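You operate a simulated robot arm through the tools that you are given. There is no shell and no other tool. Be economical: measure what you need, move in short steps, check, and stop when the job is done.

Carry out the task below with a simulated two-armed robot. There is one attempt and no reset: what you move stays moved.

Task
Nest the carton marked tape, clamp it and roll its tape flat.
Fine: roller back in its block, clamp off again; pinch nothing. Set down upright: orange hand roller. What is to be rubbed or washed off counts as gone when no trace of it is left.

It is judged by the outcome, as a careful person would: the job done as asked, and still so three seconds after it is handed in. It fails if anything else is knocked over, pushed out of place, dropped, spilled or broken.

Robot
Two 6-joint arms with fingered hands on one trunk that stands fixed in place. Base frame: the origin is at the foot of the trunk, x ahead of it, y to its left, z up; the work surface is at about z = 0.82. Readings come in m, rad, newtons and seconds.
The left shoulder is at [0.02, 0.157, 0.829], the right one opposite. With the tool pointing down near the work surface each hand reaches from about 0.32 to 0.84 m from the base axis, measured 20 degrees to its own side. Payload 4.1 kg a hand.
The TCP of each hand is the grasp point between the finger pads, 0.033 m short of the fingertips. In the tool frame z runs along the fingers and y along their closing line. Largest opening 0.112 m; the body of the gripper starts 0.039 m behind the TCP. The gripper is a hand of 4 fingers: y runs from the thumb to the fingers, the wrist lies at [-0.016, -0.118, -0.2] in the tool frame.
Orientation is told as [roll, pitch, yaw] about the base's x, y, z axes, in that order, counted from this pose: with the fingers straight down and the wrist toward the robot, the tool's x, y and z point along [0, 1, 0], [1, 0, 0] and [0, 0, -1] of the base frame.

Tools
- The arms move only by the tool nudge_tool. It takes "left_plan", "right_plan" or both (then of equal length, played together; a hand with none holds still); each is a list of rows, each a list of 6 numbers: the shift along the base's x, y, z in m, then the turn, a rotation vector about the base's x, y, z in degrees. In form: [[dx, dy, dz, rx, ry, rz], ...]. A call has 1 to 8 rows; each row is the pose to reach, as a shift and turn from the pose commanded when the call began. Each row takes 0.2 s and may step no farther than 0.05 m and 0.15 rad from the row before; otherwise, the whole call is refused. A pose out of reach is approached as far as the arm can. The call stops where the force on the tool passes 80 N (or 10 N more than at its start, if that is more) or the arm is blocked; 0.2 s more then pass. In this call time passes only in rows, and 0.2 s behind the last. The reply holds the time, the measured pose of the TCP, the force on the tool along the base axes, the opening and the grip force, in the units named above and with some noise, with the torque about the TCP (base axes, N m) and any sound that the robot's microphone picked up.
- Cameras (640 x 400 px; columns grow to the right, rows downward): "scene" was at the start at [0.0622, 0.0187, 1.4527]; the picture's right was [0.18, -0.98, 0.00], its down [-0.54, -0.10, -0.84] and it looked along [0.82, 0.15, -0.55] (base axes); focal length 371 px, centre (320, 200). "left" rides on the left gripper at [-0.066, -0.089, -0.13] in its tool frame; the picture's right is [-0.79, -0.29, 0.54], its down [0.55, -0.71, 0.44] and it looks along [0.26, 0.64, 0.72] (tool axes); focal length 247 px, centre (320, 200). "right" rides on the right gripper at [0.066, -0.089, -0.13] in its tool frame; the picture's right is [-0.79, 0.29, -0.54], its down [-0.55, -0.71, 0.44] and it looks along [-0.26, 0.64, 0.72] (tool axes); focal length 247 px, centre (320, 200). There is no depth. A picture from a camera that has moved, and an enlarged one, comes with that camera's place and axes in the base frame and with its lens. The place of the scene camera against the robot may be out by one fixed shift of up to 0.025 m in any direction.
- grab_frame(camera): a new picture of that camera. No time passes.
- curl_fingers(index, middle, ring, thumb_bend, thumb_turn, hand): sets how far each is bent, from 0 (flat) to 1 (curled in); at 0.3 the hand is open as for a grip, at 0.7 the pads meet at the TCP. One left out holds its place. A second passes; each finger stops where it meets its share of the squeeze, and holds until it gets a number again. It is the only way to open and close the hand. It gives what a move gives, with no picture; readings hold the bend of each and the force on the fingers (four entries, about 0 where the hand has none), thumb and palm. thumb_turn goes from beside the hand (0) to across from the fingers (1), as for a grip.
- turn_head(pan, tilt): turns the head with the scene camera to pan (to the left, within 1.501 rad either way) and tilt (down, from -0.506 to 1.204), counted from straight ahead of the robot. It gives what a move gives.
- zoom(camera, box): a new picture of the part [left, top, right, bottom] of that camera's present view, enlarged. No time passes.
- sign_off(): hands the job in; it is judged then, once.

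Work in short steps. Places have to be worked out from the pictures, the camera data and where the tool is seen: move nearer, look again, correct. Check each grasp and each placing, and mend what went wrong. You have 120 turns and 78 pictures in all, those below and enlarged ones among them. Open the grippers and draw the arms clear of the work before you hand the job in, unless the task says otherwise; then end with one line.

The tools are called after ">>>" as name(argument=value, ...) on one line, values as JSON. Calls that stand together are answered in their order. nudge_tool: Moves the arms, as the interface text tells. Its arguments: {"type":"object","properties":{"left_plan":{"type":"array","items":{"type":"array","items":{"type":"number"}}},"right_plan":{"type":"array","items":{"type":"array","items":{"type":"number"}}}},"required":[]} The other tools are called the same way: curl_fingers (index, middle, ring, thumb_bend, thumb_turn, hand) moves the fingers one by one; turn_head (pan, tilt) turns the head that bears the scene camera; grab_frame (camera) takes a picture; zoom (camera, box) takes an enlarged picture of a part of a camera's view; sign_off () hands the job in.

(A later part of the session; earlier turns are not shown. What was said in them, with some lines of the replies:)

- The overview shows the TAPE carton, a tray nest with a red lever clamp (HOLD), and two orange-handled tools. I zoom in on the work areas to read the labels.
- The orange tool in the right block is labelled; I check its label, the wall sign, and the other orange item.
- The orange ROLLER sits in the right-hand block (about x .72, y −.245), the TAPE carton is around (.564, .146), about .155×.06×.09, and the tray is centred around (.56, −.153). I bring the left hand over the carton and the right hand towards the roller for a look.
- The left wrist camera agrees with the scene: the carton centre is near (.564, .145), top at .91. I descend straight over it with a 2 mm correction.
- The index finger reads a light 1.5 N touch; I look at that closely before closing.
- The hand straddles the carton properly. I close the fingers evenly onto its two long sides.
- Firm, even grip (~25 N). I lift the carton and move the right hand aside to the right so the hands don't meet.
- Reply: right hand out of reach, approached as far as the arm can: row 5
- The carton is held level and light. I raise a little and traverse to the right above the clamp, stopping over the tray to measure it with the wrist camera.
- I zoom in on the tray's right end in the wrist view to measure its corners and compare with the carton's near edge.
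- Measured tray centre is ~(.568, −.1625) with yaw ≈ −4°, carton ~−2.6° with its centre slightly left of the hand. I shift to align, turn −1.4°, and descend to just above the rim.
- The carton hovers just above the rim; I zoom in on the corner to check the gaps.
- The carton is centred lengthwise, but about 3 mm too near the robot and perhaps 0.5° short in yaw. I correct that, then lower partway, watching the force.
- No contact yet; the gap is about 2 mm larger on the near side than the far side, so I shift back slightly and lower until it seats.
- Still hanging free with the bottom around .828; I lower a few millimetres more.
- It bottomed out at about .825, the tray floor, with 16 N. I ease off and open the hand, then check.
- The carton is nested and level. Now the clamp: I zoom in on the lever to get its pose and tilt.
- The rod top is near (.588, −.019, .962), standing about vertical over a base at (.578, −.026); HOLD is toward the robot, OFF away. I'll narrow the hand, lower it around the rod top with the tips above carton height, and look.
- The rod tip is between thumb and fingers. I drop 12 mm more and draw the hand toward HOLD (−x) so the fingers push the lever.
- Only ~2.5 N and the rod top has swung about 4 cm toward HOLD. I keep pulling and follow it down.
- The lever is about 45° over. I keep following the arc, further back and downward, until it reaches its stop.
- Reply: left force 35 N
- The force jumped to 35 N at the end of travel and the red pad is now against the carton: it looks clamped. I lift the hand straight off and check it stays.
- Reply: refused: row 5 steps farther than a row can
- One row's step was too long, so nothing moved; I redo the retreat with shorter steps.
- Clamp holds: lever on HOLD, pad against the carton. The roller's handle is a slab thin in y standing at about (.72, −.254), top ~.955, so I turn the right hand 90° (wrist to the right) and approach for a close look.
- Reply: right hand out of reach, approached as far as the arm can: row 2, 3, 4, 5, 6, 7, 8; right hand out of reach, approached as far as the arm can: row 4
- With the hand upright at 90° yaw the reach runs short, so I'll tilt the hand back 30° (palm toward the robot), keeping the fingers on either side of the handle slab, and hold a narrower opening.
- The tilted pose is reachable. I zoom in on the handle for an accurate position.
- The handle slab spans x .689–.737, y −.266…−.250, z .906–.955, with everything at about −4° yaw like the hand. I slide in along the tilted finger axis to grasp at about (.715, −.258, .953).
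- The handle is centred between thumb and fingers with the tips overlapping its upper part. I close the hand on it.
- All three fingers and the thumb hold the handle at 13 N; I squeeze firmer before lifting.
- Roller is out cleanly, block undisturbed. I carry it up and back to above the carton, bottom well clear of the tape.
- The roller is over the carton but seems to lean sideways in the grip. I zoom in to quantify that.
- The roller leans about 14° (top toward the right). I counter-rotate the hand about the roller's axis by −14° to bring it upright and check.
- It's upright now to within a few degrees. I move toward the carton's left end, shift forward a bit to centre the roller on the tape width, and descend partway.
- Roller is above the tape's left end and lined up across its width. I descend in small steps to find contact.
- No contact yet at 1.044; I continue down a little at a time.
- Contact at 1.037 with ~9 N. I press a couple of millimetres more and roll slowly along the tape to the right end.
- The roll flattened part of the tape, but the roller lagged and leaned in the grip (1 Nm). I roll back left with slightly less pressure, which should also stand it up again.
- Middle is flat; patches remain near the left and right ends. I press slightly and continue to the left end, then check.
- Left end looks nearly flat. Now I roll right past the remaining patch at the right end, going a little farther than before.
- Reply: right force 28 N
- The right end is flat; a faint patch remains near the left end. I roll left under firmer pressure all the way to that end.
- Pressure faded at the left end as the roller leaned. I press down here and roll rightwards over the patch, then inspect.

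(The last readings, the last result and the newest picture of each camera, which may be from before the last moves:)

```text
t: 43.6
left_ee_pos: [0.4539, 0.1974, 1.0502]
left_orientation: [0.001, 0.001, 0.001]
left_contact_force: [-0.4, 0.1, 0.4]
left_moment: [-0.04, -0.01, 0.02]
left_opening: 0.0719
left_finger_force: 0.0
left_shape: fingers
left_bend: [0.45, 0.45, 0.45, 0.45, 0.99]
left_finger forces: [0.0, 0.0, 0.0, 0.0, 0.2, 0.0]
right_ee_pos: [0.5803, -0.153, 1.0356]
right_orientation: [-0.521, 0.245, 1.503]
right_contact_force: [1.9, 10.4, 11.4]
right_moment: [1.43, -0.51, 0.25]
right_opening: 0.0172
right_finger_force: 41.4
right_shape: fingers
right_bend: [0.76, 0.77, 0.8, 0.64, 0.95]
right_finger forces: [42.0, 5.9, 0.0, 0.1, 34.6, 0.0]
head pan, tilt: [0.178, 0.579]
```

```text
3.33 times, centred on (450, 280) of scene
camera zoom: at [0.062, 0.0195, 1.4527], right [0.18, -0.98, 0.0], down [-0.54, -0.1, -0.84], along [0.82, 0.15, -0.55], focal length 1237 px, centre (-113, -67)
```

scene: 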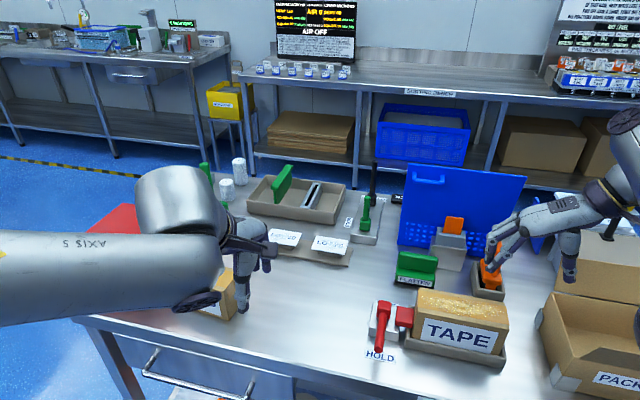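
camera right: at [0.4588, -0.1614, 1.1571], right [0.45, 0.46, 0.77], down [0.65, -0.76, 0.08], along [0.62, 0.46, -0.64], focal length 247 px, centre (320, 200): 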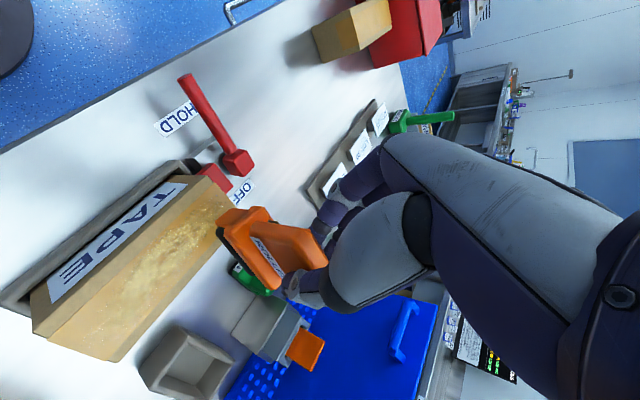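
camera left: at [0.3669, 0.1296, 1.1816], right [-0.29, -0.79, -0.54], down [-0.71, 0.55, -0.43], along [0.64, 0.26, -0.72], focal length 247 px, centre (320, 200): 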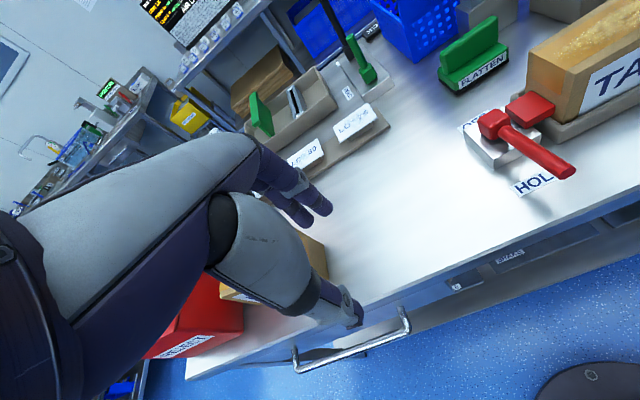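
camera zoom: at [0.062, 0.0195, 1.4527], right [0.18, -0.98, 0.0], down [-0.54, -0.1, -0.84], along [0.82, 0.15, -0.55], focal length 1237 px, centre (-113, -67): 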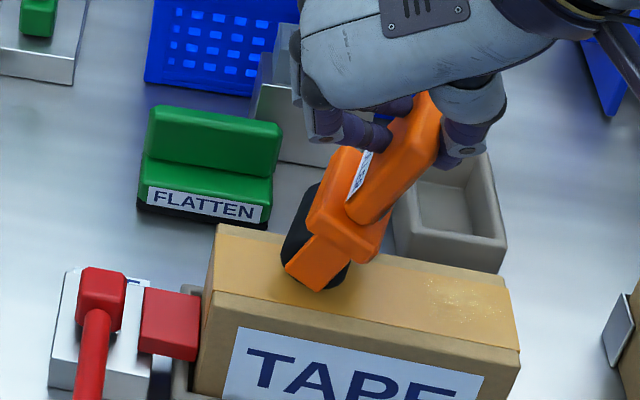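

The left end is clean; the patch at the right end (y ≈ −.20 to −.23) remains. I roll right under more pressure, all the way past it.

>>> nudge_tool(right_plan=[[-0.0014, -0.018, -0.001, 0, 0, 0], [-0.0028, -0.036, -0.002, 0, 0, 0], [-0.0042, -0.054, -0.003, 0, 0, 0], [-0.0056, -0.072, -0.003, 0, 0, 0], [-0.007, -0.09, -0.003, 0, 0, 0], [-0.0082, -0.104, -0.003, 0, 0, 0]])

>>> zoom(camera="scene", box=[400, 220, 540, 340])

```text
t: 45.0
left_ee_pos: [0.4551, 0.1964, 1.0511]
left_orientation: [0.0, -0.001, 0.002]
left_contact_force: [0.1, -0.1, -0.4]
left_moment: [-0.02, 0.02, 0.02]
left_opening: 0.072
left_finger_force: 0.2
left_shape: fingers
left_bend: [0.45, 0.45, 0.45, 0.45, 0.99]
left_finger forces: [0.1, 0.0, 0.1, 0.1, 0.1, 0.0]
right_ee_pos: [0.5736, -0.2569, 1.0341]
right_orientation: [-0.524, 0.245, 1.502]
right_contact_force: [2.4, 15.7, 18.1]
right_moment: [2.17, -0.8, 0.31]
right_opening: 0.0214
right_finger_force: 51.0
right_shape: fingers
right_bend: [0.76, 0.78, 0.8, 0.64, 0.93]
right_finger forces: [59.4, 4.9, 0.0, 0.0, 38.3, 0.1]
head pan, tilt: [0.178, 0.579]
```

```text
3.33 times, centred on (470, 280) of scene
camera zoom: at [0.0618, 0.0196, 1.4527], right [0.18, -0.98, 0.0], down [-0.54, -0.1, -0.84], along [0.82, 0.15, -0.55], focal length 1237 px, centre (-180, -67)
```

zoom: 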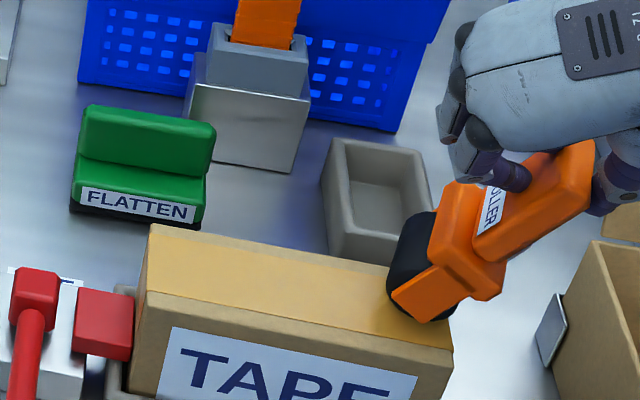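

The roller is over the right end, leaning strongly. I roll back left a few centimetres to relax it, then lift clear and inspect the tape.

>>> nudge_tool(right_plan=[[0.0014, 0.018, 0.001, 0, 0, 0], [0.0028, 0.036, 0.002, 0, 0, 0], [0.0042, 0.052, 0.004, 0, 0, 0], [0.0042, 0.052, 0.02, 0, 0, 0], [0.0042, 0.052, 0.05, 0, 0, 0], [0.0042, 0.052, 0.085, 0, 0, 0]])

>>> zoom(camera="scene", box=[390, 190, 550, 340])

```text
t: 46.4
left_ee_pos: [0.4549, 0.1957, 1.0495]
left_orientation: [-0.002, -0.001, 0.003]
left_contact_force: [0.1, 0.1, 0.7]
left_moment: [0.0, -0.03, -0.02]
left_opening: 0.0719
left_finger_force: 0.2
left_shape: fingers
left_bend: [0.45, 0.45, 0.45, 0.45, 0.99]
left_finger forces: [0.1, 0.1, 0.1, 0.0, 0.1, 0.0]
right_ee_pos: [0.5773, -0.2058, 1.1172]
right_orientation: [-0.523, 0.245, 1.503]
right_contact_force: [-0.9, 0.4, -1.6]
right_moment: [0.01, 0.01, 0.01]
right_opening: 0.0136
right_finger_force: 21.1
right_shape: fingers
right_bend: [0.75, 0.77, 0.8, 0.66, 0.98]
right_finger forces: [9.3, 11.9, 0.0, 0.0, 21.1, 0.1]
head pan, tilt: [0.178, 0.579]
```

```text
2.67 times, centred on (470, 265) of scene
camera zoom: at [0.0624, 0.0186, 1.4527], right [0.18, -0.98, 0.0], down [-0.54, -0.1, -0.84], along [0.82, 0.15, -0.55], focal length 990 px, centre (-80, 27)
```

zoom: 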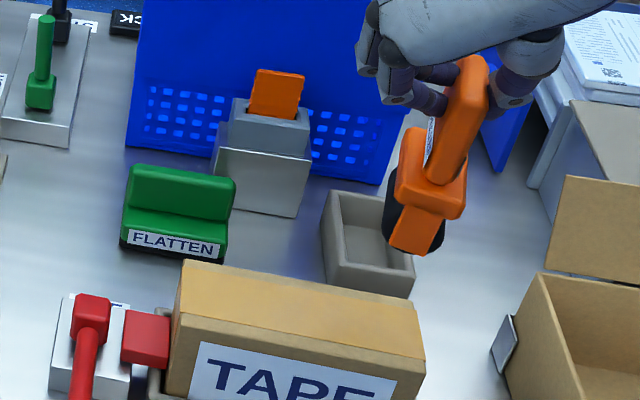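

The tape now looks uniformly flat, and the roller is upright to within about 2°. I check the roller's attitude in the grip with the right camera before returning it.

>>> zoom(camera="right", box=[130, 170, 370, 380])

```text
1.90 times, centred on (250, 275) of right
camera zoom: at [0.4501, -0.2655, 1.2168], right [0.45, 0.46, 0.77], down [0.65, -0.76, 0.07], along [0.62, 0.46, -0.64], focal length 470 px, centre (453, 57)
```

zoom: 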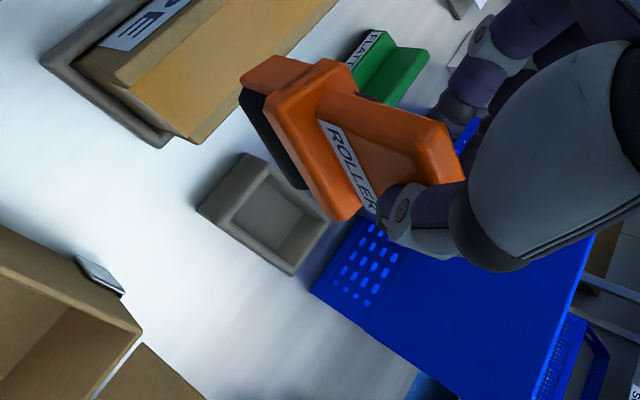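

By the plate edge, the roller is level but has yawed about −15° in the grip. I turn the hand +15° about z while carrying it to just above its block.

>>> nudge_tool(right_plan=[[0.02, -0.005, 0, 0, 0, 5], [0.045, -0.012, -0.015, 0, 0, 10], [0.075, -0.022, -0.035, 0, 0, 15], [0.1, -0.03, -0.06, 0, 0, 15], [0.12, -0.033, -0.085, 0, 0, 15], [0.134, -0.034, -0.1, 0, 0, 15]])

>>> zoom(camera="right", box=[130, 170, 370, 380])

>>> zoom(camera="scene", box=[440, 210, 540, 310])

```text
t: 47.8
left_ee_pos: [0.4555, 0.1973, 1.0498]
left_orientation: [-0.001, -0.002, 0.002]
left_contact_force: [0.3, 0.8, -0.6]
left_moment: [-0.02, -0.01, -0.05]
left_opening: 0.0718
left_finger_force: 0.0
left_shape: fingers
left_bend: [0.45, 0.45, 0.45, 0.45, 0.99]
left_finger forces: [0.0, 0.1, 0.0, 0.0, 0.0, 0.1]
right_ee_pos: [0.6938, -0.238, 1.0116]
right_orientation: [-0.525, 0.244, 1.763]
right_contact_force: [0.6, 0.0, -1.7]
right_moment: [-0.02, 0.01, 0.0]
right_opening: 0.0136
right_finger_force: 21.5
right_shape: fingers
right_bend: [0.75, 0.77, 0.8, 0.66, 0.98]
right_finger forces: [9.7, 11.5, 0.0, 0.0, 21.2, 0.1]
right hand out of reach, approached as far as the arm can: row 5, 6
head pan, tilt: [0.178, 0.579]
```

```text
1.90 times, centred on (250, 275) of right
camera zoom: at [0.587, -0.3282, 1.1098], right [0.31, 0.56, 0.77], down [0.82, -0.57, 0.08], along [0.48, 0.61, -0.64], focal length 470 px, centre (453, 57)
```

zoom: 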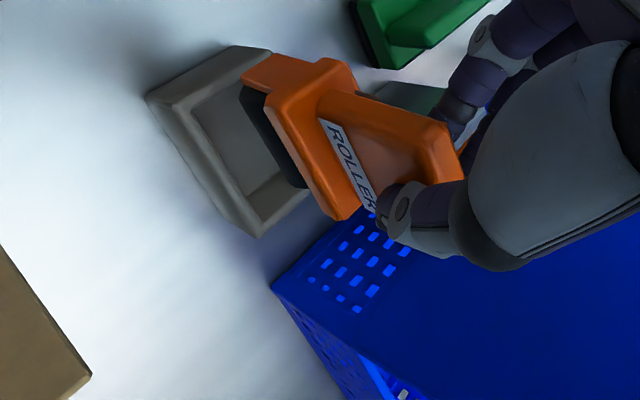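

```text
4.00 times, centred on (490, 260) of scene
camera zoom: at [0.0622, 0.0187, 1.4527], right [0.18, -0.98, 0.0], down [-0.54, -0.1, -0.84], along [0.82, 0.15, -0.55], focal length 1485 px, centre (-360, -40)
```

zoom: 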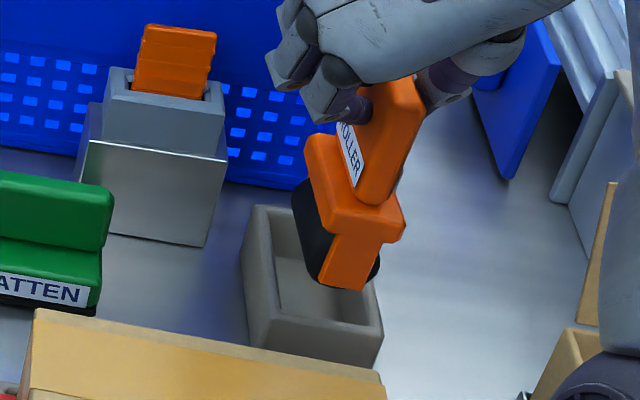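

The roller is now parallel to the block (−3.6°) and needs about +18 mm x and −3 mm y. Reach is limited at this height, so I lower to just above the rim while moving forward.

>>> nudge_tool(right_plan=[[0.002, 0, -0.01, 0, 0, 0], [0.01, -0.002, -0.018, 0, 0, 0], [0.018, -0.003, -0.02, 0, 0, 0]])

>>> zoom(camera="right", box=[150, 180, 350, 340])

```text
t: 48.6
left_ee_pos: [0.456, 0.1952, 1.0507]
left_orientation: [-0.002, 0.0, 0.002]
left_contact_force: [-0.1, -1.0, 0.3]
left_moment: [-0.01, -0.02, -0.03]
left_opening: 0.0716
left_finger_force: 0.0
left_shape: fingers
left_bend: [0.45, 0.45, 0.45, 0.45, 0.99]
left_finger forces: [0.0, 0.0, 0.1, 0.0, 0.0, 0.0]
right_ee_pos: [0.7021, -0.239, 0.9929]
right_orientation: [-0.526, 0.245, 1.763]
right_contact_force: [-0.1, 0.0, -2.3]
right_moment: [0.04, 0.03, 0.01]
right_opening: 0.0136
right_finger_force: 21.5
right_shape: fingers
right_bend: [0.75, 0.77, 0.8, 0.66, 0.98]
right_finger forces: [9.6, 11.4, 0.1, 0.0, 21.2, 0.1]
right hand out of reach, approached as far as the arm can: row 3
head pan, tilt: [0.178, 0.579]
```

```text
2.50 times, centred on (250, 260) of right
camera zoom: at [0.5944, -0.3294, 1.0907], right [0.31, 0.56, 0.77], down [0.82, -0.57, 0.08], along [0.48, 0.61, -0.64], focal length 617 px, centre (495, 50)
```

zoom: 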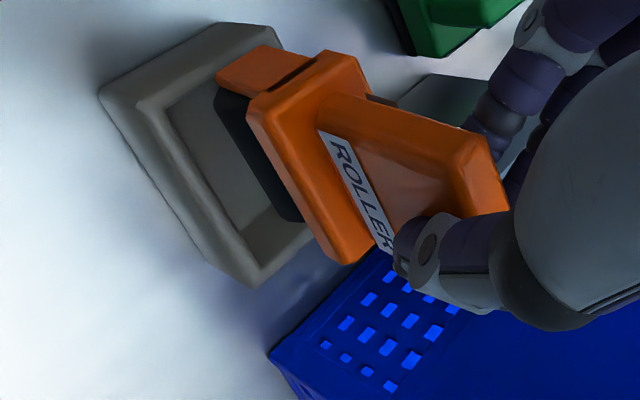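

I'm about 10 mm short in x at this height. Tilting the hand another 6° swings the roller forward ~10 mm and brings the wrist in; I do that, correct y, and ease the roller down into the block mouth.

>>> nudge_tool(right_plan=[[0, -0.002, 0.002, -0.2, -3, 0], [0, -0.004, 0.003, -0.4, -6, 0]])

>>> zoom(camera="scene", box=[450, 220, 530, 310])

```text
t: 49.2
left_ee_pos: [0.4556, 0.1968, 1.052]
left_orientation: [0.001, -0.001, 0.001]
left_contact_force: [0.0, -0.3, -0.3]
left_moment: [0.0, 0.0, 0.05]
left_opening: 0.0718
left_finger_force: 0.2
left_shape: fingers
left_bend: [0.45, 0.45, 0.45, 0.45, 0.99]
left_finger forces: [0.1, 0.0, 0.0, 0.1, 0.0, 0.0]
right_ee_pos: [0.719, -0.2469, 1.0015]
right_orientation: [-0.631, 0.268, 1.736]
right_contact_force: [-0.9, -0.4, -1.2]
right_moment: [0.02, 0.05, -0.03]
right_opening: 0.0137
right_finger_force: 21.2
right_shape: fingers
right_bend: [0.75, 0.77, 0.8, 0.66, 0.98]
right_finger forces: [9.9, 11.3, 0.0, 0.1, 21.2, 0.0]
right hand out of reach, approached as far as the arm can: row 1, 2
head pan, tilt: [0.178, 0.579]
```

```text
4.44 times, centred on (490, 265) of scene
camera zoom: at [0.0623, 0.0188, 1.4527], right [0.18, -0.98, 0.0], down [-0.54, -0.1, -0.84], along [0.82, 0.15, -0.55], focal length 1650 px, centre (-436, -89)
```

zoom: 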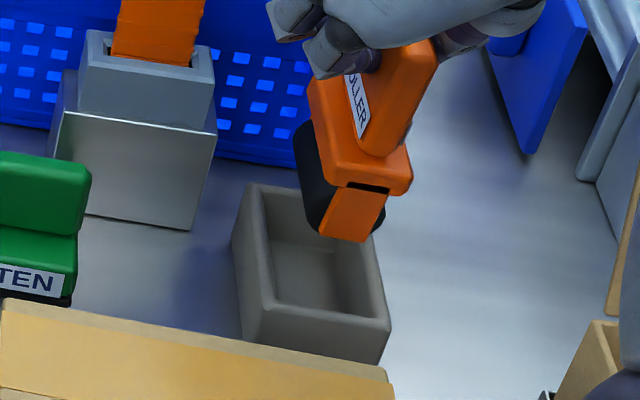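

The tilt let the arm reach to x .719, so the roller is now ~16 mm too far forward. I move back and down slightly and check.

>>> nudge_tool(right_plan=[[-0.008, 0.002, -0.004, 0, 0, 0], [-0.016, 0.004, -0.008, 0, 0, 0]])

```text
t: 49.8
left_ee_pos: [0.4558, 0.1969, 1.0521]
left_orientation: [0.001, 0.0, 0.003]
left_contact_force: [0.7, 0.5, 0.0]
left_moment: [0.02, -0.01, -0.02]
left_opening: 0.0721
left_finger_force: 0.1
left_shape: fingers
left_bend: [0.45, 0.45, 0.45, 0.45, 0.99]
left_finger forces: [0.1, 0.1, 0.0, 0.1, 0.0, 0.1]
right_ee_pos: [0.7134, -0.2448, 0.9979]
right_orientation: [-0.63, 0.269, 1.737]
right_contact_force: [0.3, 1.0, -2.1]
right_moment: [0.03, 0.01, -0.02]
right_opening: 0.0138
right_finger_force: 21.3
right_shape: fingers
right_bend: [0.75, 0.77, 0.8, 0.66, 0.98]
right_finger forces: [10.0, 11.2, 0.0, 0.0, 21.1, 0.0]
right hand out of reach, approached as far as the arm can: row 1, 2
head pan, tilt: [0.178, 0.579]
```

The commanded pose was still beyond reach, so only part of it was executed. I repeat a similar small retreat.

>>> nudge_tool(right_plan=[[-0.005, 0.0, -0.002, 0, 0, 0], [-0.01, 0.0, -0.004, 0, 0, 0]])

```text
t: 50.4
left_ee_pos: [0.4551, 0.1957, 1.05]
left_orientation: [0.0, -0.001, 0.001]
left_contact_force: [-0.2, -0.9, 0.2]
left_moment: [0.03, 0.01, -0.02]
left_opening: 0.072
left_finger_force: 0.1
left_shape: fingers
left_bend: [0.45, 0.45, 0.45, 0.45, 0.99]
left_finger forces: [0.1, 0.0, 0.1, 0.0, 0.0, 0.0]
right_ee_pos: [0.703, -0.2445, 0.9945]
right_orientation: [-0.633, 0.27, 1.736]
right_contact_force: [0.1, 0.0, -1.8]
right_moment: [0.0, 0.04, 0.01]
right_opening: 0.0137
right_finger_force: 21.4
right_shape: fingers
right_bend: [0.75, 0.77, 0.8, 0.66, 0.98]
right_finger forces: [10.0, 11.0, 0.0, 0.0, 21.2, 0.0]
head pan, tilt: [0.178, 0.579]
```

Now at (.703, −.2445) with the command within reach. One check of roller versus block before inserting.

>>> zoom(camera="right", box=[150, 180, 350, 340])

```text
2.50 times, centred on (250, 260) of right
camera zoom: at [0.5854, -0.3339, 1.0816], right [0.23, 0.56, 0.79], down [0.81, -0.57, 0.17], along [0.54, 0.6, -0.59], focal length 617 px, centre (495, 50)
```

zoom: 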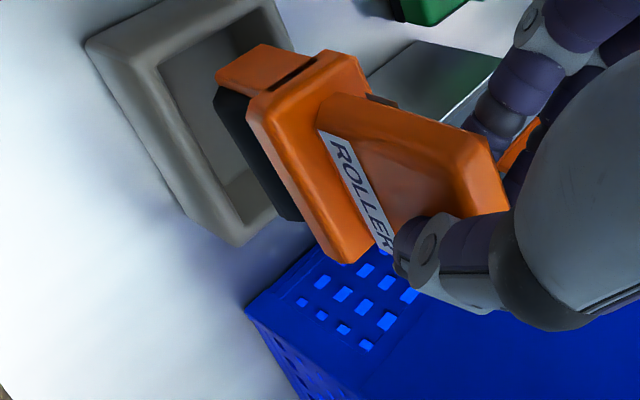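

Roller spans x ≈ .688–.748 and its side is ~2 mm inside the block's inner walls. I lower it gently 12 mm and watch forces.

>>> nudge_tool(right_plan=[[0.001, -0.001, -0.004, 0, 0, 0], [0.002, -0.001, -0.008, 0, 0, 0], [0.002, -0.001, -0.013, 0, 0, 0]])

```text
t: 51.2
left_ee_pos: [0.4548, 0.1959, 1.0505]
left_orientation: [0.001, -0.001, 0.0]
left_contact_force: [-0.9, 1.2, 0.0]
left_moment: [0.03, 0.01, 0.01]
left_opening: 0.0722
left_finger_force: 0.1
left_shape: fingers
left_bend: [0.45, 0.45, 0.45, 0.45, 0.99]
left_finger forces: [0.0, 0.1, 0.1, 0.0, 0.0, 0.1]
right_ee_pos: [0.7056, -0.2449, 0.9811]
right_orientation: [-0.63, 0.27, 1.737]
right_contact_force: [0.2, 0.1, -2.0]
right_moment: [0.02, 0.0, 0.0]
right_opening: 0.0138
right_finger_force: 21.0
right_shape: fingers
right_bend: [0.75, 0.77, 0.8, 0.66, 0.98]
right_finger forces: [10.0, 11.1, 0.1, 0.1, 21.2, 0.0]
head pan, tilt: [0.178, 0.579]
```

No contact; the roller's bottom is now at rim level. I continue another centimetre.

>>> nudge_tool(right_plan=[[0, 0, -0.004, 0, 0, 0], [0, 0, -0.008, 0, 0, 0], [0, 0, -0.012, 0, 0, 0]])

```text
t: 52.0
left_ee_pos: [0.4553, 0.1971, 1.0516]
left_orientation: [-0.001, -0.001, 0.002]
left_contact_force: [-0.9, 1.2, 0.0]
left_moment: [-0.02, -0.03, -0.01]
left_opening: 0.0721
left_finger_force: 0.0
left_shape: fingers
left_bend: [0.45, 0.45, 0.45, 0.45, 0.99]
left_finger forces: [0.0, 0.0, 0.1, 0.0, 0.1, 0.0]
right_ee_pos: [0.7045, -0.2452, 0.9698]
right_orientation: [-0.63, 0.268, 1.735]
right_contact_force: [-0.6, 0.3, -2.2]
right_moment: [0.02, 0.06, -0.02]
right_opening: 0.0136
right_finger_force: 20.8
right_shape: fingers
right_bend: [0.75, 0.77, 0.8, 0.66, 0.98]
right_finger forces: [10.0, 11.1, 0.0, 0.1, 21.2, 0.1]
head pan, tilt: [0.178, 0.579]
```

It is inside the block, free of contact. I undo the 6° tilt while shifting the TCP forward 9 mm so the roller stays in place, then lower further.

>>> nudge_tool(right_plan=[[0.003, 0, 0, 0.13, 2, 0], [0.006, 0, -0.001, 0.27, 4, 0], [0.009, 0, -0.002, 0.4, 6, 0], [0.009, 0, -0.007, 0.4, 6, 0]])

```text
t: 53.0
left_ee_pos: [0.4547, 0.1963, 1.0503]
left_orientation: [0.001, -0.002, 0.002]
left_contact_force: [-0.8, 0.5, 0.7]
left_moment: [0.0, 0.0, 0.0]
left_opening: 0.072
left_finger_force: 0.0
left_shape: fingers
left_bend: [0.45, 0.45, 0.45, 0.45, 0.99]
left_finger forces: [0.0, 0.0, 0.0, 0.1, 0.0, 0.0]
right_ee_pos: [0.7109, -0.2458, 0.9609]
right_orientation: [-0.525, 0.243, 1.762]
right_contact_force: [0.5, 0.1, -1.9]
right_moment: [0.01, 0.02, 0.0]
right_opening: 0.0137
right_finger_force: 21.0
right_shape: fingers
right_bend: [0.75, 0.77, 0.8, 0.66, 0.98]
right_finger forces: [10.1, 11.1, 0.1, 0.1, 21.1, 0.1]
right hand out of reach, approached as far as the arm can: row 3
head pan, tilt: [0.178, 0.579]
```

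Upright again and still free at .961. I lower the last ~9 mm until it touches the bottom.

>>> nudge_tool(right_plan=[[0, 0, -0.003, 0, 0, 0], [0, 0, -0.006, 0, 0, 0], [0, 0, -0.009, 0, 0, 0]])

```text
t: 53.8
left_ee_pos: [0.4553, 0.1968, 1.051]
left_orientation: [-0.001, 0.001, 0.002]
left_contact_force: [0.0, 0.8, -0.2]
left_moment: [0.04, 0.0, 0.03]
left_opening: 0.072
left_finger_force: 0.1
left_shape: fingers
left_bend: [0.45, 0.45, 0.45, 0.45, 0.99]
left_finger forces: [0.0, 0.0, 0.0, 0.1, 0.0, 0.0]
right_ee_pos: [0.7125, -0.2459, 0.9541]
right_orientation: [-0.524, 0.244, 1.764]
right_contact_force: [-0.7, -0.6, -1.3]
right_moment: [0.05, 0.05, 0.02]
right_opening: 0.0139
right_finger_force: 21.3
right_shape: fingers
right_bend: [0.75, 0.77, 0.8, 0.66, 0.98]
right_finger forces: [10.0, 11.1, 0.0, 0.1, 21.2, 0.0]
head pan, tilt: [0.178, 0.579]
```

A few more millimetres to go to reach the block's floor.

>>> nudge_tool(right_plan=[[0, 0, -0.002, 0, 0, 0], [0, 0, -0.004, 0, 0, 0], [0, 0, -0.006, 0, 0, 0]])

>>> zoom(camera="scene", box=[440, 220, 540, 310])

```text
t: 54.6
left_ee_pos: [0.4562, 0.1966, 1.0502]
left_orientation: [0.0, 0.0, 0.002]
left_contact_force: [0.0, 0.6, 0.6]
left_moment: [0.03, -0.01, -0.02]
left_opening: 0.0715
left_finger_force: 0.1
left_shape: fingers
left_bend: [0.45, 0.45, 0.45, 0.45, 0.99]
left_finger forces: [0.0, 0.0, 0.0, 0.0, 0.0, 0.0]
right_ee_pos: [0.7148, -0.2458, 0.9508]
right_orientation: [-0.53, 0.245, 1.76]
right_contact_force: [-4.0, 0.7, 10.4]
right_moment: [-0.18, -0.11, -0.03]
right_opening: 0.0134
right_finger_force: 24.2
right_shape: fingers
right_bend: [0.75, 0.77, 0.8, 0.66, 0.98]
right_finger forces: [10.5, 13.5, 0.0, 0.0, 24.1, 0.0]
head pan, tilt: [0.178, 0.579]
```

```text
4.44 times, centred on (490, 265) of scene
camera zoom: at [0.0617, 0.0189, 1.4527], right [0.18, -0.98, 0.0], down [-0.54, -0.1, -0.84], along [0.82, 0.15, -0.55], focal length 1650 px, centre (-436, -89)
```

zoom: 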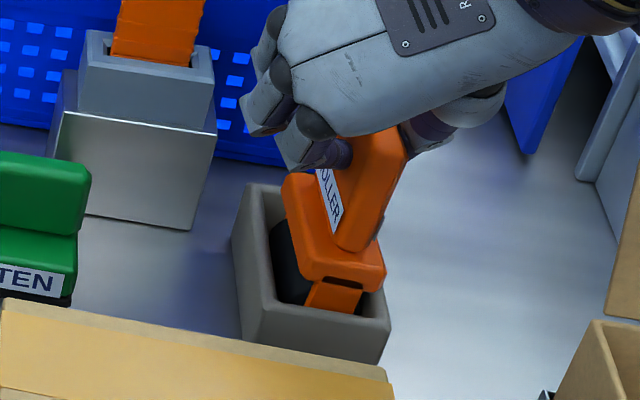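

It's seated in the block with 10 N at the same height as when picked. I ease off and open the hand.

>>> nudge_tool(right_plan=[[0, 0, 0.002, 0, 0, 0]])

>>> curl_fingers(hand="right", index=0.68, middle=0.68, ring=0.68, thumb_bend=0.6)

>>> curl_fingers(hand="right", index=0.45, middle=0.45, ring=0.45, thumb_bend=0.42)

```text
t: 55.0
left_ee_pos: [0.4551, 0.1964, 1.051]
left_orientation: [0.0, 0.0, 0.002]
left_contact_force: [-0.7, 0.0, -0.5]
left_moment: [0.02, 0.0, -0.02]
left_opening: 0.0719
left_finger_force: 0.1
left_shape: fingers
left_bend: [0.45, 0.45, 0.45, 0.45, 0.99]
left_finger forces: [0.0, 0.1, 0.0, 0.0, 0.1, 0.2]
right_ee_pos: [0.7134, -0.2455, 0.9509]
right_orientation: [-0.526, 0.244, 1.763]
right_contact_force: [-3.3, 0.0, 8.1]
right_moment: [-0.14, -0.08, -0.02]
right_opening: 0.0135
right_finger_force: 23.8
right_shape: fingers
right_bend: [0.75, 0.77, 0.8, 0.66, 0.98]
right_finger forces: [10.2, 13.3, 0.0, 0.0, 23.7, 0.0]
head pan, tilt: [0.178, 0.579]
```

```text
t: 56.0
left_ee_pos: [0.4547, 0.1976, 1.0523]
left_orientation: [0.001, 0.0, 0.001]
left_contact_force: [0.4, -0.6, 0.3]
left_moment: [0.0, -0.03, -0.02]
left_opening: 0.072
left_finger_force: 0.1
left_shape: fingers
left_bend: [0.45, 0.45, 0.45, 0.45, 0.99]
left_finger forces: [0.0, 0.0, 0.1, 0.1, 0.1, 0.0]
right_ee_pos: [0.7137, -0.2454, 0.9505]
right_orientation: [-0.528, 0.244, 1.763]
right_contact_force: [-2.1, 1.4, 14.6]
right_moment: [-0.09, -0.34, 0.01]
right_opening: 0.0214
right_finger_force: 7.8
right_shape: fingers
right_bend: [0.68, 0.68, 0.82, 0.59, 1.0]
right_finger forces: [0.9, 0.0, 11.9, 0.1, 2.9, 0.0]
head pan, tilt: [0.178, 0.579]
```

```text
t: 57.0
left_ee_pos: [0.4551, 0.197, 1.0499]
left_orientation: [0.0, 0.0, 0.002]
left_contact_force: [0.2, 0.2, 0.1]
left_moment: [-0.01, -0.02, 0.0]
left_opening: 0.0718
left_finger_force: 0.1
left_shape: fingers
left_bend: [0.45, 0.45, 0.45, 0.45, 0.99]
left_finger forces: [0.0, 0.0, 0.0, 0.0, 0.1, 0.1]
right_ee_pos: [0.7141, -0.2455, 0.9501]
right_orientation: [-0.527, 0.244, 1.763]
right_contact_force: [3.9, 1.3, 13.3]
right_moment: [0.17, -0.32, 0.01]
right_opening: 0.0752
right_finger_force: 6.9
right_shape: fingers
right_bend: [0.45, 0.45, 0.91, 0.42, 1.0]
right_finger forces: [0.0, 0.1, 12.9, 0.1, 0.1, 0.0]
head pan, tilt: [0.178, 0.579]
```

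The ring finger is curled past the handle's end and presses down on the roller plate instead of opening. I leave it curled to unload it, then withdraw slowly upward.

>>> curl_fingers(hand="right", ring=0.92)

>>> zoom(camera="scene", box=[450, 230, 530, 300])

```text
t: 58.0
left_ee_pos: [0.4542, 0.1969, 1.0513]
left_orientation: [0.0, 0.0, 0.002]
left_contact_force: [-0.2, 0.6, -0.4]
left_moment: [-0.02, 0.01, -0.01]
left_opening: 0.0718
left_finger_force: 0.0
left_shape: fingers
left_bend: [0.45, 0.45, 0.45, 0.45, 0.99]
left_finger forces: [0.0, 0.0, 0.1, 0.0, 0.1, 0.1]
right_ee_pos: [0.7144, -0.2453, 0.9496]
right_orientation: [-0.524, 0.245, 1.763]
right_contact_force: [-0.3, -0.3, -0.7]
right_moment: [0.04, -0.02, -0.01]
right_opening: 0.0754
right_finger_force: 0.0
right_shape: fingers
right_bend: [0.45, 0.45, 0.92, 0.42, 1.0]
right_finger forces: [0.1, 0.0, 0.0, 0.0, 0.0, 0.0]
head pan, tilt: [0.178, 0.579]
```

```text
5.71 times, centred on (490, 265) of scene
camera zoom: at [0.0622, 0.0187, 1.4527], right [0.18, -0.98, 0.0], down [-0.54, -0.1, -0.84], along [0.82, 0.15, -0.55], focal length 2121 px, centre (-651, -171)
```

zoom: 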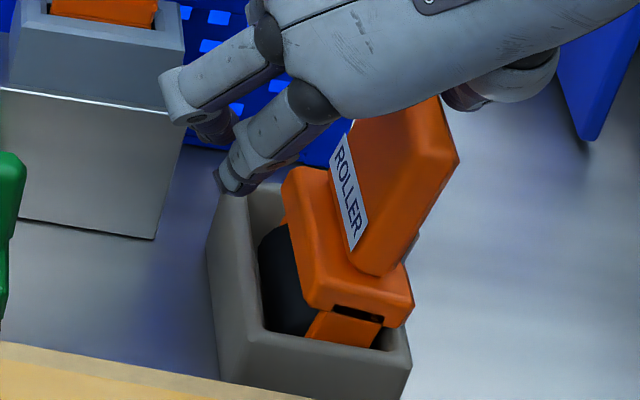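

Unloaded now. The curled ring finger is on the far side, so I raise straight up 12 mm (no backward pull), then open it.

>>> nudge_tool(right_plan=[[0, 0, 0.006, 0, 0, 0], [0, 0, 0.012, 0, 0, 0]])

>>> curl_fingers(hand="right", ring=0.7)

```text
t: 58.6
left_ee_pos: [0.4546, 0.1966, 1.0509]
left_orientation: [0.0, 0.001, 0.001]
left_contact_force: [0.5, -2.1, 0.4]
left_moment: [0.01, 0.02, -0.01]
left_opening: 0.072
left_finger_force: 0.0
left_shape: fingers
left_bend: [0.45, 0.45, 0.45, 0.45, 0.99]
left_finger forces: [0.0, 0.0, 0.1, 0.0, 0.0, 0.1]
right_ee_pos: [0.7133, -0.2473, 0.9616]
right_orientation: [-0.526, 0.245, 1.761]
right_contact_force: [-0.1, 0.5, -0.1]
right_moment: [-0.01, -0.06, 0.03]
right_opening: 0.0754
right_finger_force: 0.0
right_shape: fingers
right_bend: [0.45, 0.45, 0.92, 0.42, 1.0]
right_finger forces: [0.0, 0.1, 0.0, 0.0, 0.0, 0.1]
head pan, tilt: [0.178, 0.579]
```

```text
t: 59.6
left_ee_pos: [0.4559, 0.1968, 1.051]
left_orientation: [0.001, 0.0, 0.0]
left_contact_force: [-0.8, 0.2, 0.9]
left_moment: [0.0, 0.01, -0.02]
left_opening: 0.0717
left_finger_force: 0.0
left_shape: fingers
left_bend: [0.45, 0.45, 0.45, 0.45, 0.99]
left_finger forces: [0.0, 0.0, 0.1, 0.0, 0.1, 0.0]
right_ee_pos: [0.7128, -0.2453, 0.9603]
right_orientation: [-0.526, 0.245, 1.762]
right_contact_force: [0.5, -0.1, -0.2]
right_moment: [-0.02, -0.01, -0.01]
right_opening: 0.0756
right_finger_force: 0.1
right_shape: fingers
right_bend: [0.45, 0.45, 0.7, 0.42, 1.0]
right_finger forces: [0.0, 0.1, 0.0, 0.0, 0.1, 0.0]
head pan, tilt: [0.178, 0.579]
```

The ring finger opens freely now. I finish opening it and the rest.

>>> curl_fingers(hand="right", index=0.42, middle=0.42, ring=0.42, thumb_bend=0.35)

```text
t: 60.6
left_ee_pos: [0.455, 0.1959, 1.0512]
left_orientation: [0.0, 0.0, 0.002]
left_contact_force: [-0.4, 0.4, 0.1]
left_moment: [0.02, 0.0, 0.01]
left_opening: 0.0718
left_finger_force: 0.2
left_shape: fingers
left_bend: [0.45, 0.45, 0.45, 0.45, 0.99]
left_finger forces: [0.0, 0.1, 0.1, 0.0, 0.0, 0.1]
right_ee_pos: [0.7119, -0.2449, 0.9607]
right_orientation: [-0.528, 0.244, 1.762]
right_contact_force: [0.4, 0.8, 0.0]
right_moment: [0.03, -0.01, 0.04]
right_opening: 0.0891
right_finger_force: 0.0
right_shape: fingers
right_bend: [0.42, 0.42, 0.42, 0.35, 1.0]
right_finger forces: [0.1, 0.0, 0.0, 0.1, 0.1, 0.0]
head pan, tilt: [0.178, 0.579]
```

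Hand open with no contact. I withdraw along the finger axis, up and back.

>>> nudge_tool(right_plan=[[-0.008, 0.002, 0.0125, 0, 0, 0], [-0.0165, 0.003, 0.025, 0, 0, 0], [-0.033, 0.006, 0.05, 0, 0, 0], [-0.055, 0.01, 0.083, 0, 0, 0]])

>>> grab_frame(camera="right")

```text
t: 61.6
left_ee_pos: [0.4558, 0.1961, 1.0507]
left_orientation: [0.0, 0.0, 0.0]
left_contact_force: [-0.2, -0.5, 0.2]
left_moment: [-0.04, -0.02, -0.01]
left_opening: 0.0718
left_finger_force: 0.1
left_shape: fingers
left_bend: [0.45, 0.45, 0.45, 0.45, 0.99]
left_finger forces: [0.0, 0.0, 0.0, 0.0, 0.0, 0.1]
right_ee_pos: [0.6594, -0.2358, 1.0446]
right_orientation: [-0.524, 0.245, 1.763]
right_contact_force: [0.7, -0.7, 0.4]
right_moment: [0.0, 0.01, 0.05]
right_opening: 0.0891
right_finger_force: 0.1
right_shape: fingers
right_bend: [0.42, 0.42, 0.42, 0.35, 1.0]
right_finger forces: [0.0, 0.0, 0.1, 0.0, 0.0, 0.0]
head pan, tilt: [0.178, 0.579]
```

```text
1 pictures are left
camera right: at [0.5508, -0.3265, 1.1428], right [0.32, 0.56, 0.77], down [0.82, -0.57, 0.07], along [0.48, 0.61, -0.64], focal length 247 px, centre (320, 200)
```

right: 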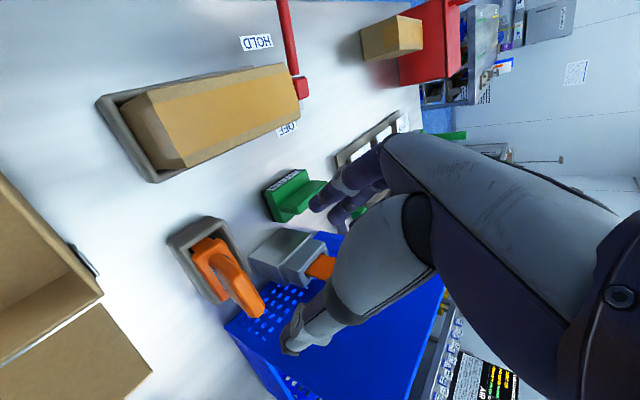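

The tape shows no trace of bubbles, the roller stands in its block, and the clamp is still on HOLD. One picture is left, so I keep it for the end. I draw the right hand back and right, clear of the clamp.

>>> nudge_tool(right_plan=[[-0.02, -0.01, 0.03, 0, 0, 0], [-0.045, -0.025, 0.06, 0, 0, 0], [-0.075, -0.045, 0.075, 0, 0, 0], [-0.105, -0.065, 0.075, 0, 0, 0], [-0.135, -0.085, 0.075, 0, 0, 0], [-0.165, -0.105, 0.075, 0, 0, 0], [-0.195, -0.125, 0.075, 0, 0, 0]])

```text
t: 63.2
left_ee_pos: [0.4558, 0.197, 1.0506]
left_orientation: [0.0, 0.001, 0.001]
left_contact_force: [-0.4, 0.0, 0.2]
left_moment: [-0.02, 0.02, -0.02]
left_opening: 0.072
left_finger_force: 0.0
left_shape: fingers
left_bend: [0.45, 0.45, 0.45, 0.45, 0.99]
left_finger forces: [0.1, 0.0, 0.1, 0.1, 0.0, 0.0]
right_ee_pos: [0.4635, -0.3608, 1.1181]
right_orientation: [-0.525, 0.245, 1.763]
right_contact_force: [1.6, -0.1, 0.2]
right_moment: [0.0, 0.01, -0.01]
right_opening: 0.0891
right_finger_force: 0.0
right_shape: fingers
right_bend: [0.42, 0.42, 0.42, 0.35, 1.0]
right_finger forces: [0.1, 0.1, 0.1, 0.1, 0.0, 0.0]
head pan, tilt: [0.178, 0.579]
```

Now the clamp. The lever lies toward HOLD with its tip near (.478, −.02, .88), so I'll take it from above with the left hand turned −92° (thumb and fingers either side of the rod). First I turn and move over it.

>>> nudge_tool(left_plan=[[0.004, -0.025, 0, 0, 0, -8.2], [0.008, -0.05, 0, 0, 0, -16.4], [0.012, -0.08, 0, 0, 0, -24.6], [0.016, -0.11, 0, 0, 0, -32.8], [0.02, -0.14, 0, 0, 0, -41], [0.024, -0.17, 0, 0, 0, -49.2], [0.028, -0.2, 0, 0, 0, -57.4], [0.031, -0.217, 0, 0, 0, -65.6]])

>>> nudge_tool(left_plan=[[0, 0, -0.01, 0, 0, -8.2], [0, 0, -0.03, 0, 0, -16.4], [0, 0, -0.06, 0, 0, -24.6], [0, 0, -0.09, 0, 0, -26.4]])

```text
t: 65.0
left_ee_pos: [0.4858, -0.0208, 1.0512]
left_orientation: [0.0, 0.0, -1.144]
left_contact_force: [-0.3, 0.9, 0.5]
left_moment: [-0.03, -0.05, 0.0]
left_opening: 0.072
left_finger_force: 0.0
left_shape: fingers
left_bend: [0.45, 0.45, 0.45, 0.45, 0.99]
left_finger forces: [0.1, 0.0, 0.0, 0.0, 0.0, 0.2]
right_ee_pos: [0.4626, -0.361, 1.1193]
right_orientation: [-0.524, 0.245, 1.764]
right_contact_force: [-0.9, 0.3, -0.7]
right_moment: [-0.04, 0.01, -0.01]
right_opening: 0.089
right_finger_force: 0.1
right_shape: fingers
right_bend: [0.42, 0.42, 0.42, 0.35, 1.0]
right_finger forces: [0.0, 0.0, 0.0, 0.0, 0.0, 0.0]
head pan, tilt: [0.178, 0.579]
```

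```text
t: 66.0
left_ee_pos: [0.4865, -0.0218, 0.9613]
left_orientation: [0.001, 0.001, -1.605]
left_contact_force: [0.5, -0.3, -0.4]
left_moment: [0.0, -0.01, 0.03]
left_opening: 0.0722
left_finger_force: 0.2
left_shape: fingers
left_bend: [0.45, 0.45, 0.45, 0.45, 0.99]
left_finger forces: [0.0, 0.0, 0.1, 0.1, 0.0, 0.0]
right_ee_pos: [0.4628, -0.3609, 1.1181]
right_orientation: [-0.525, 0.244, 1.762]
right_contact_force: [-0.2, 0.3, 0.6]
right_moment: [0.01, 0.01, -0.03]
right_opening: 0.0893
right_finger_force: 0.1
right_shape: fingers
right_bend: [0.42, 0.42, 0.42, 0.35, 1.0]
right_finger forces: [0.1, 0.1, 0.1, 0.0, 0.1, 0.0]
head pan, tilt: [0.178, 0.579]
```

Over the rod at (.4865, −.022). I lower so the fingers straddle it, to about z .89.

>>> nudge_tool(left_plan=[[0, 0.002, -0.025, 0, 0, 0], [0, 0.002, -0.05, 0, 0, 0], [0, 0.002, -0.072, 0, 0, 0]])

>>> curl_fingers(hand="left", index=0.75, middle=0.75, ring=0.75, thumb_bend=0.7)

```text
t: 66.8
left_ee_pos: [0.488, -0.0196, 0.8892]
left_orientation: [0.0, 0.0, -1.603]
left_contact_force: [0.3, 0.0, 0.4]
left_moment: [-0.06, -0.01, 0.01]
left_opening: 0.0719
left_finger_force: 0.0
left_shape: fingers
left_bend: [0.45, 0.45, 0.45, 0.45, 0.99]
left_finger forces: [0.0, 0.1, 0.0, 0.0, 0.1, 0.0]
right_ee_pos: [0.4632, -0.3615, 1.1195]
right_orientation: [-0.526, 0.245, 1.764]
right_contact_force: [0.3, -1.4, 0.0]
right_moment: [-0.02, -0.01, -0.02]
right_opening: 0.089
right_finger_force: 0.0
right_shape: fingers
right_bend: [0.42, 0.42, 0.42, 0.35, 1.0]
right_finger forces: [0.0, 0.0, 0.0, 0.0, 0.1, 0.1]
head pan, tilt: [0.178, 0.579]
```

```text
t: 67.8
left_ee_pos: [0.4878, -0.0195, 0.8887]
left_orientation: [0.002, -0.002, -1.604]
left_contact_force: [0.7, -7.6, -1.7]
left_moment: [-0.12, 0.12, -0.25]
left_opening: 0.0001
left_finger_force: 6.9
left_shape: fingers
left_bend: [0.75, 0.74, 0.72, 0.68, 1.0]
left_finger forces: [1.7, 2.1, 6.6, 0.1, 3.2, 0.1]
right_ee_pos: [0.4632, -0.3616, 1.1188]
right_orientation: [-0.525, 0.245, 1.763]
right_contact_force: [0.2, -0.3, -0.4]
right_moment: [-0.01, -0.02, 0.01]
right_opening: 0.089
right_finger_force: 0.0
right_shape: fingers
right_bend: [0.42, 0.42, 0.42, 0.35, 1.0]
right_finger forces: [0.0, 0.1, 0.0, 0.0, 0.0, 0.0]
head pan, tilt: [0.178, 0.579]
```

The fingers closed fully with only the ring finger (forward side) pressing on something, so the rod is likely sitting above the closed fingers. I lift gently along the lever's arc and read the load.

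>>> nudge_tool(left_plan=[[0.002, 0, 0.012, 0, 0, 0], [0.006, 0, 0.024, 0, 0, 0]])

```text
t: 68.4
left_ee_pos: [0.4919, -0.0189, 0.9136]
left_orientation: [0.001, 0.0, -1.604]
left_contact_force: [1.3, -6.6, -3.8]
left_moment: [-0.07, 0.09, -0.12]
left_opening: 0.0
left_finger_force: 2.9
left_shape: fingers
left_bend: [0.75, 0.75, 0.72, 0.68, 1.0]
left_finger forces: [0.0, 0.0, 5.5, 0.1, 0.0, 0.1]
right_ee_pos: [0.4634, -0.3605, 1.1181]
right_orientation: [-0.525, 0.245, 1.761]
right_contact_force: [-1.0, 0.2, -0.3]
right_moment: [0.03, 0.02, 0.01]
right_opening: 0.0891
right_finger_force: 0.2
right_shape: fingers
right_bend: [0.42, 0.42, 0.42, 0.35, 1.0]
right_finger forces: [0.0, 0.1, 0.0, 0.1, 0.0, 0.0]
head pan, tilt: [0.178, 0.579]
```

There's a steady ~4 N downward load, consistent with the lever coming along. I continue along its arc, up and forward.

>>> nudge_tool(left_plan=[[0.006, 0, 0.009, 0, 0, 0], [0.013, 0, 0.017, 0, 0, 0], [0.022, 0, 0.024, 0, 0, 0]])

```text
t: 69.2
left_ee_pos: [0.515, -0.0193, 0.9369]
left_orientation: [-0.001, 0.0, -1.605]
left_contact_force: [-2.5, -3.8, -2.1]
left_moment: [-0.02, 0.1, -0.08]
left_opening: 0.0002
left_finger_force: 1.4
left_shape: fingers
left_bend: [0.75, 0.75, 0.73, 0.68, 1.0]
left_finger forces: [0.1, 0.1, 3.5, 0.0, 0.0, 0.1]
right_ee_pos: [0.4624, -0.3608, 1.1183]
right_orientation: [-0.524, 0.244, 1.763]
right_contact_force: [-0.8, -0.9, 0.3]
right_moment: [0.01, 0.03, 0.04]
right_opening: 0.0892
right_finger_force: 0.2
right_shape: fingers
right_bend: [0.42, 0.42, 0.42, 0.35, 1.0]
right_finger forces: [0.1, 0.0, 0.0, 0.0, 0.0, 0.1]
head pan, tilt: [0.178, 0.579]
```

The load has turned to −x: I'm now pushing the lever forward toward OFF. I continue forward until it meets its stop.

>>> nudge_tool(left_plan=[[0.01, 0, 0.006, 0, 0, 0], [0.02, 0, 0.01, 0, 0, 0], [0.03, 0, 0.012, 0, 0, 0], [0.038, 0, 0.012, 0, 0, 0]])

```text
t: 70.2
left_ee_pos: [0.5426, -0.0204, 0.9488]
left_orientation: [-0.029, 0.001, -1.621]
left_contact_force: [-68.2, -1.4, 3.3]
left_moment: [-0.08, 1.06, -0.21]
left_opening: 0.0
left_finger_force: 34.1
left_shape: fingers
left_bend: [0.75, 0.75, 0.75, 0.68, 1.0]
left_finger forces: [0.0, 0.0, 67.6, 0.0, 0.0, 0.1]
right_ee_pos: [0.461, -0.3607, 1.1188]
right_orientation: [-0.526, 0.244, 1.764]
right_contact_force: [-1.0, 0.6, 0.5]
right_moment: [0.01, 0.01, -0.02]
right_opening: 0.0891
right_finger_force: 0.0
right_shape: fingers
right_bend: [0.42, 0.42, 0.42, 0.35, 1.0]
right_finger forces: [0.0, 0.0, 0.1, 0.1, 0.1, 0.0]
head pan, tilt: [0.178, 0.579]
```

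The hard stop (68 N) was met with the rod at x ≈ .586, which is where OFF was at the start. I back off straight away, then rise and move left clear.

>>> nudge_tool(left_plan=[[-0.01, 0, 0, 0, 0, 0], [-0.03, 0, 0, 0, 0, 0], [-0.06, 0, 0.01, 0, 0, 0], [-0.08, 0.01, 0.045, 0, 0, 0], [-0.09, 0.04, 0.075, 0, 0, 0], [-0.1, 0.08, 0.095, 0, 0, 0], [-0.11, 0.125, 0.1, 0, 0, 0], [-0.12, 0.17, 0.1, 0, 0, 0]])

>>> curl_fingers(hand="left", index=0.3, middle=0.3, ring=0.3, thumb_bend=0.3)

>>> nudge_tool(left_plan=[[0, 0.03, 0.02, 0, 0, 0], [0, 0.06, 0.04, 0, 0, 0]], right_plan=[[-0.02, -0.02, 0.01, 0, 0, 0], [-0.04, -0.04, 0.02, 0, 0, 0]])

```text
t: 72.0
left_ee_pos: [0.4321, 0.152, 1.0503]
left_orientation: [0.001, 0.0, -1.606]
left_contact_force: [0.5, -0.6, 0.8]
left_moment: [0.01, 0.02, -0.03]
left_opening: 0.0
left_finger_force: 0.0
left_shape: fingers
left_bend: [0.75, 0.75, 0.75, 0.68, 1.0]
left_finger forces: [0.1, 0.0, 0.0, 0.1, 0.0, 0.1]
right_ee_pos: [0.464, -0.3615, 1.1194]
right_orientation: [-0.524, 0.244, 1.762]
right_contact_force: [0.7, -0.2, 0.1]
right_moment: [0.05, 0.02, 0.0]
right_opening: 0.0891
right_finger_force: 0.0
right_shape: fingers
right_bend: [0.42, 0.42, 0.42, 0.35, 1.0]
right_finger forces: [0.1, 0.0, 0.1, 0.0, 0.0, 0.1]
head pan, tilt: [0.178, 0.579]
```

```text
t: 73.0
left_ee_pos: [0.4331, 0.1525, 1.051]
left_orientation: [-0.001, -0.001, -1.605]
left_contact_force: [-0.3, 1.4, -0.4]
left_moment: [0.01, -0.01, -0.01]
left_opening: 0.1124
left_finger_force: 0.2
left_shape: fingers
left_bend: [0.3, 0.3, 0.3, 0.3, 0.98]
left_finger forces: [0.0, 0.0, 0.0, 0.1, 0.0, 0.0]
right_ee_pos: [0.4642, -0.3612, 1.1178]
right_orientation: [-0.524, 0.244, 1.762]
right_contact_force: [-0.7, 0.4, -0.4]
right_moment: [0.0, -0.01, 0.02]
right_opening: 0.0891
right_finger_force: 0.1
right_shape: fingers
right_bend: [0.42, 0.42, 0.42, 0.35, 1.0]
right_finger forces: [0.0, 0.1, 0.0, 0.0, 0.0, 0.0]
head pan, tilt: [0.178, 0.579]
```

```text
t: 73.6
left_ee_pos: [0.433, 0.2126, 1.0907]
left_orientation: [-0.001, 0.001, -1.605]
left_contact_force: [-0.4, 0.6, -0.2]
left_moment: [0.02, 0.01, 0.01]
left_opening: 0.1125
left_finger_force: 0.0
left_shape: fingers
left_bend: [0.3, 0.3, 0.3, 0.3, 0.98]
left_finger forces: [0.2, 0.0, 0.1, 0.0, 0.1, 0.1]
right_ee_pos: [0.4236, -0.4007, 1.1396]
right_orientation: [-0.525, 0.245, 1.763]
right_contact_force: [0.2, -0.5, -0.1]
right_moment: [0.04, -0.03, 0.01]
right_opening: 0.0892
right_finger_force: 0.0
right_shape: fingers
right_bend: [0.42, 0.42, 0.42, 0.35, 1.0]
right_finger forces: [0.0, 0.0, 0.1, 0.1, 0.1, 0.0]
head pan, tilt: [0.178, 0.579]
```

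Both hands are clear. I open the right hand fully and use the last picture to verify lever, tape and roller.

>>> curl_fingers(hand="right", index=0.3, middle=0.3, ring=0.3, thumb_bend=0.3)

>>> zoom(camera="scene", box=[355, 225, 525, 375])

```text
t: 74.6
left_ee_pos: [0.4326, 0.2114, 1.0894]
left_orientation: [0.0, 0.0, -1.604]
left_contact_force: [-0.1, -0.1, 1.1]
left_moment: [0.01, 0.01, 0.01]
left_opening: 0.1125
left_finger_force: 0.1
left_shape: fingers
left_bend: [0.3, 0.3, 0.3, 0.3, 0.98]
left_finger forces: [0.0, 0.0, 0.0, 0.0, 0.0, 0.0]
right_ee_pos: [0.4235, -0.4, 1.1392]
right_orientation: [-0.527, 0.244, 1.765]
right_contact_force: [0.8, -0.5, -0.4]
right_moment: [-0.01, -0.01, 0.0]
right_opening: 0.1123
right_finger_force: 0.1
right_shape: fingers
right_bend: [0.3, 0.3, 0.3, 0.3, 1.0]
right_finger forces: [0.0, 0.0, 0.1, 0.1, 0.1, 0.0]
head pan, tilt: [0.178, 0.579]
```

```text
2.67 times, centred on (440, 300) of scene
camera zoom: at [0.0622, 0.0187, 1.4527], right [0.18, -0.98, 0.0], down [-0.54, -0.1, -0.84], along [0.82, 0.15, -0.55], focal length 990 px, centre (0, -67)
```

zoom: 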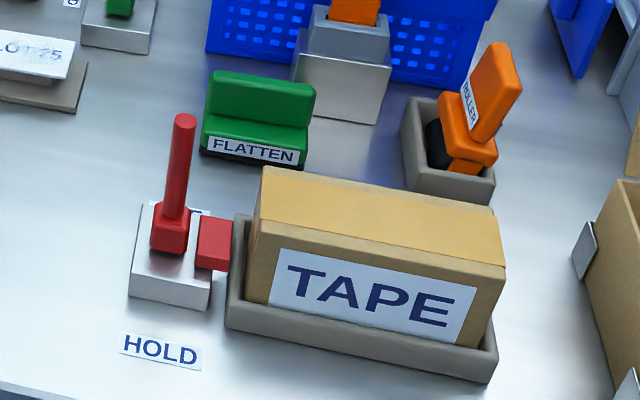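

Lever upright at OFF, tape flat with no marks, carton nested, roller upright in its block. I hand it in.

>>> sign_off()

```text
The job is handed in.
```

The TAPE carton is nested in its tray with its tape rolled flat, the orange roller is upright back in its block, and the clamp, which held the carton for rolling, is off again.
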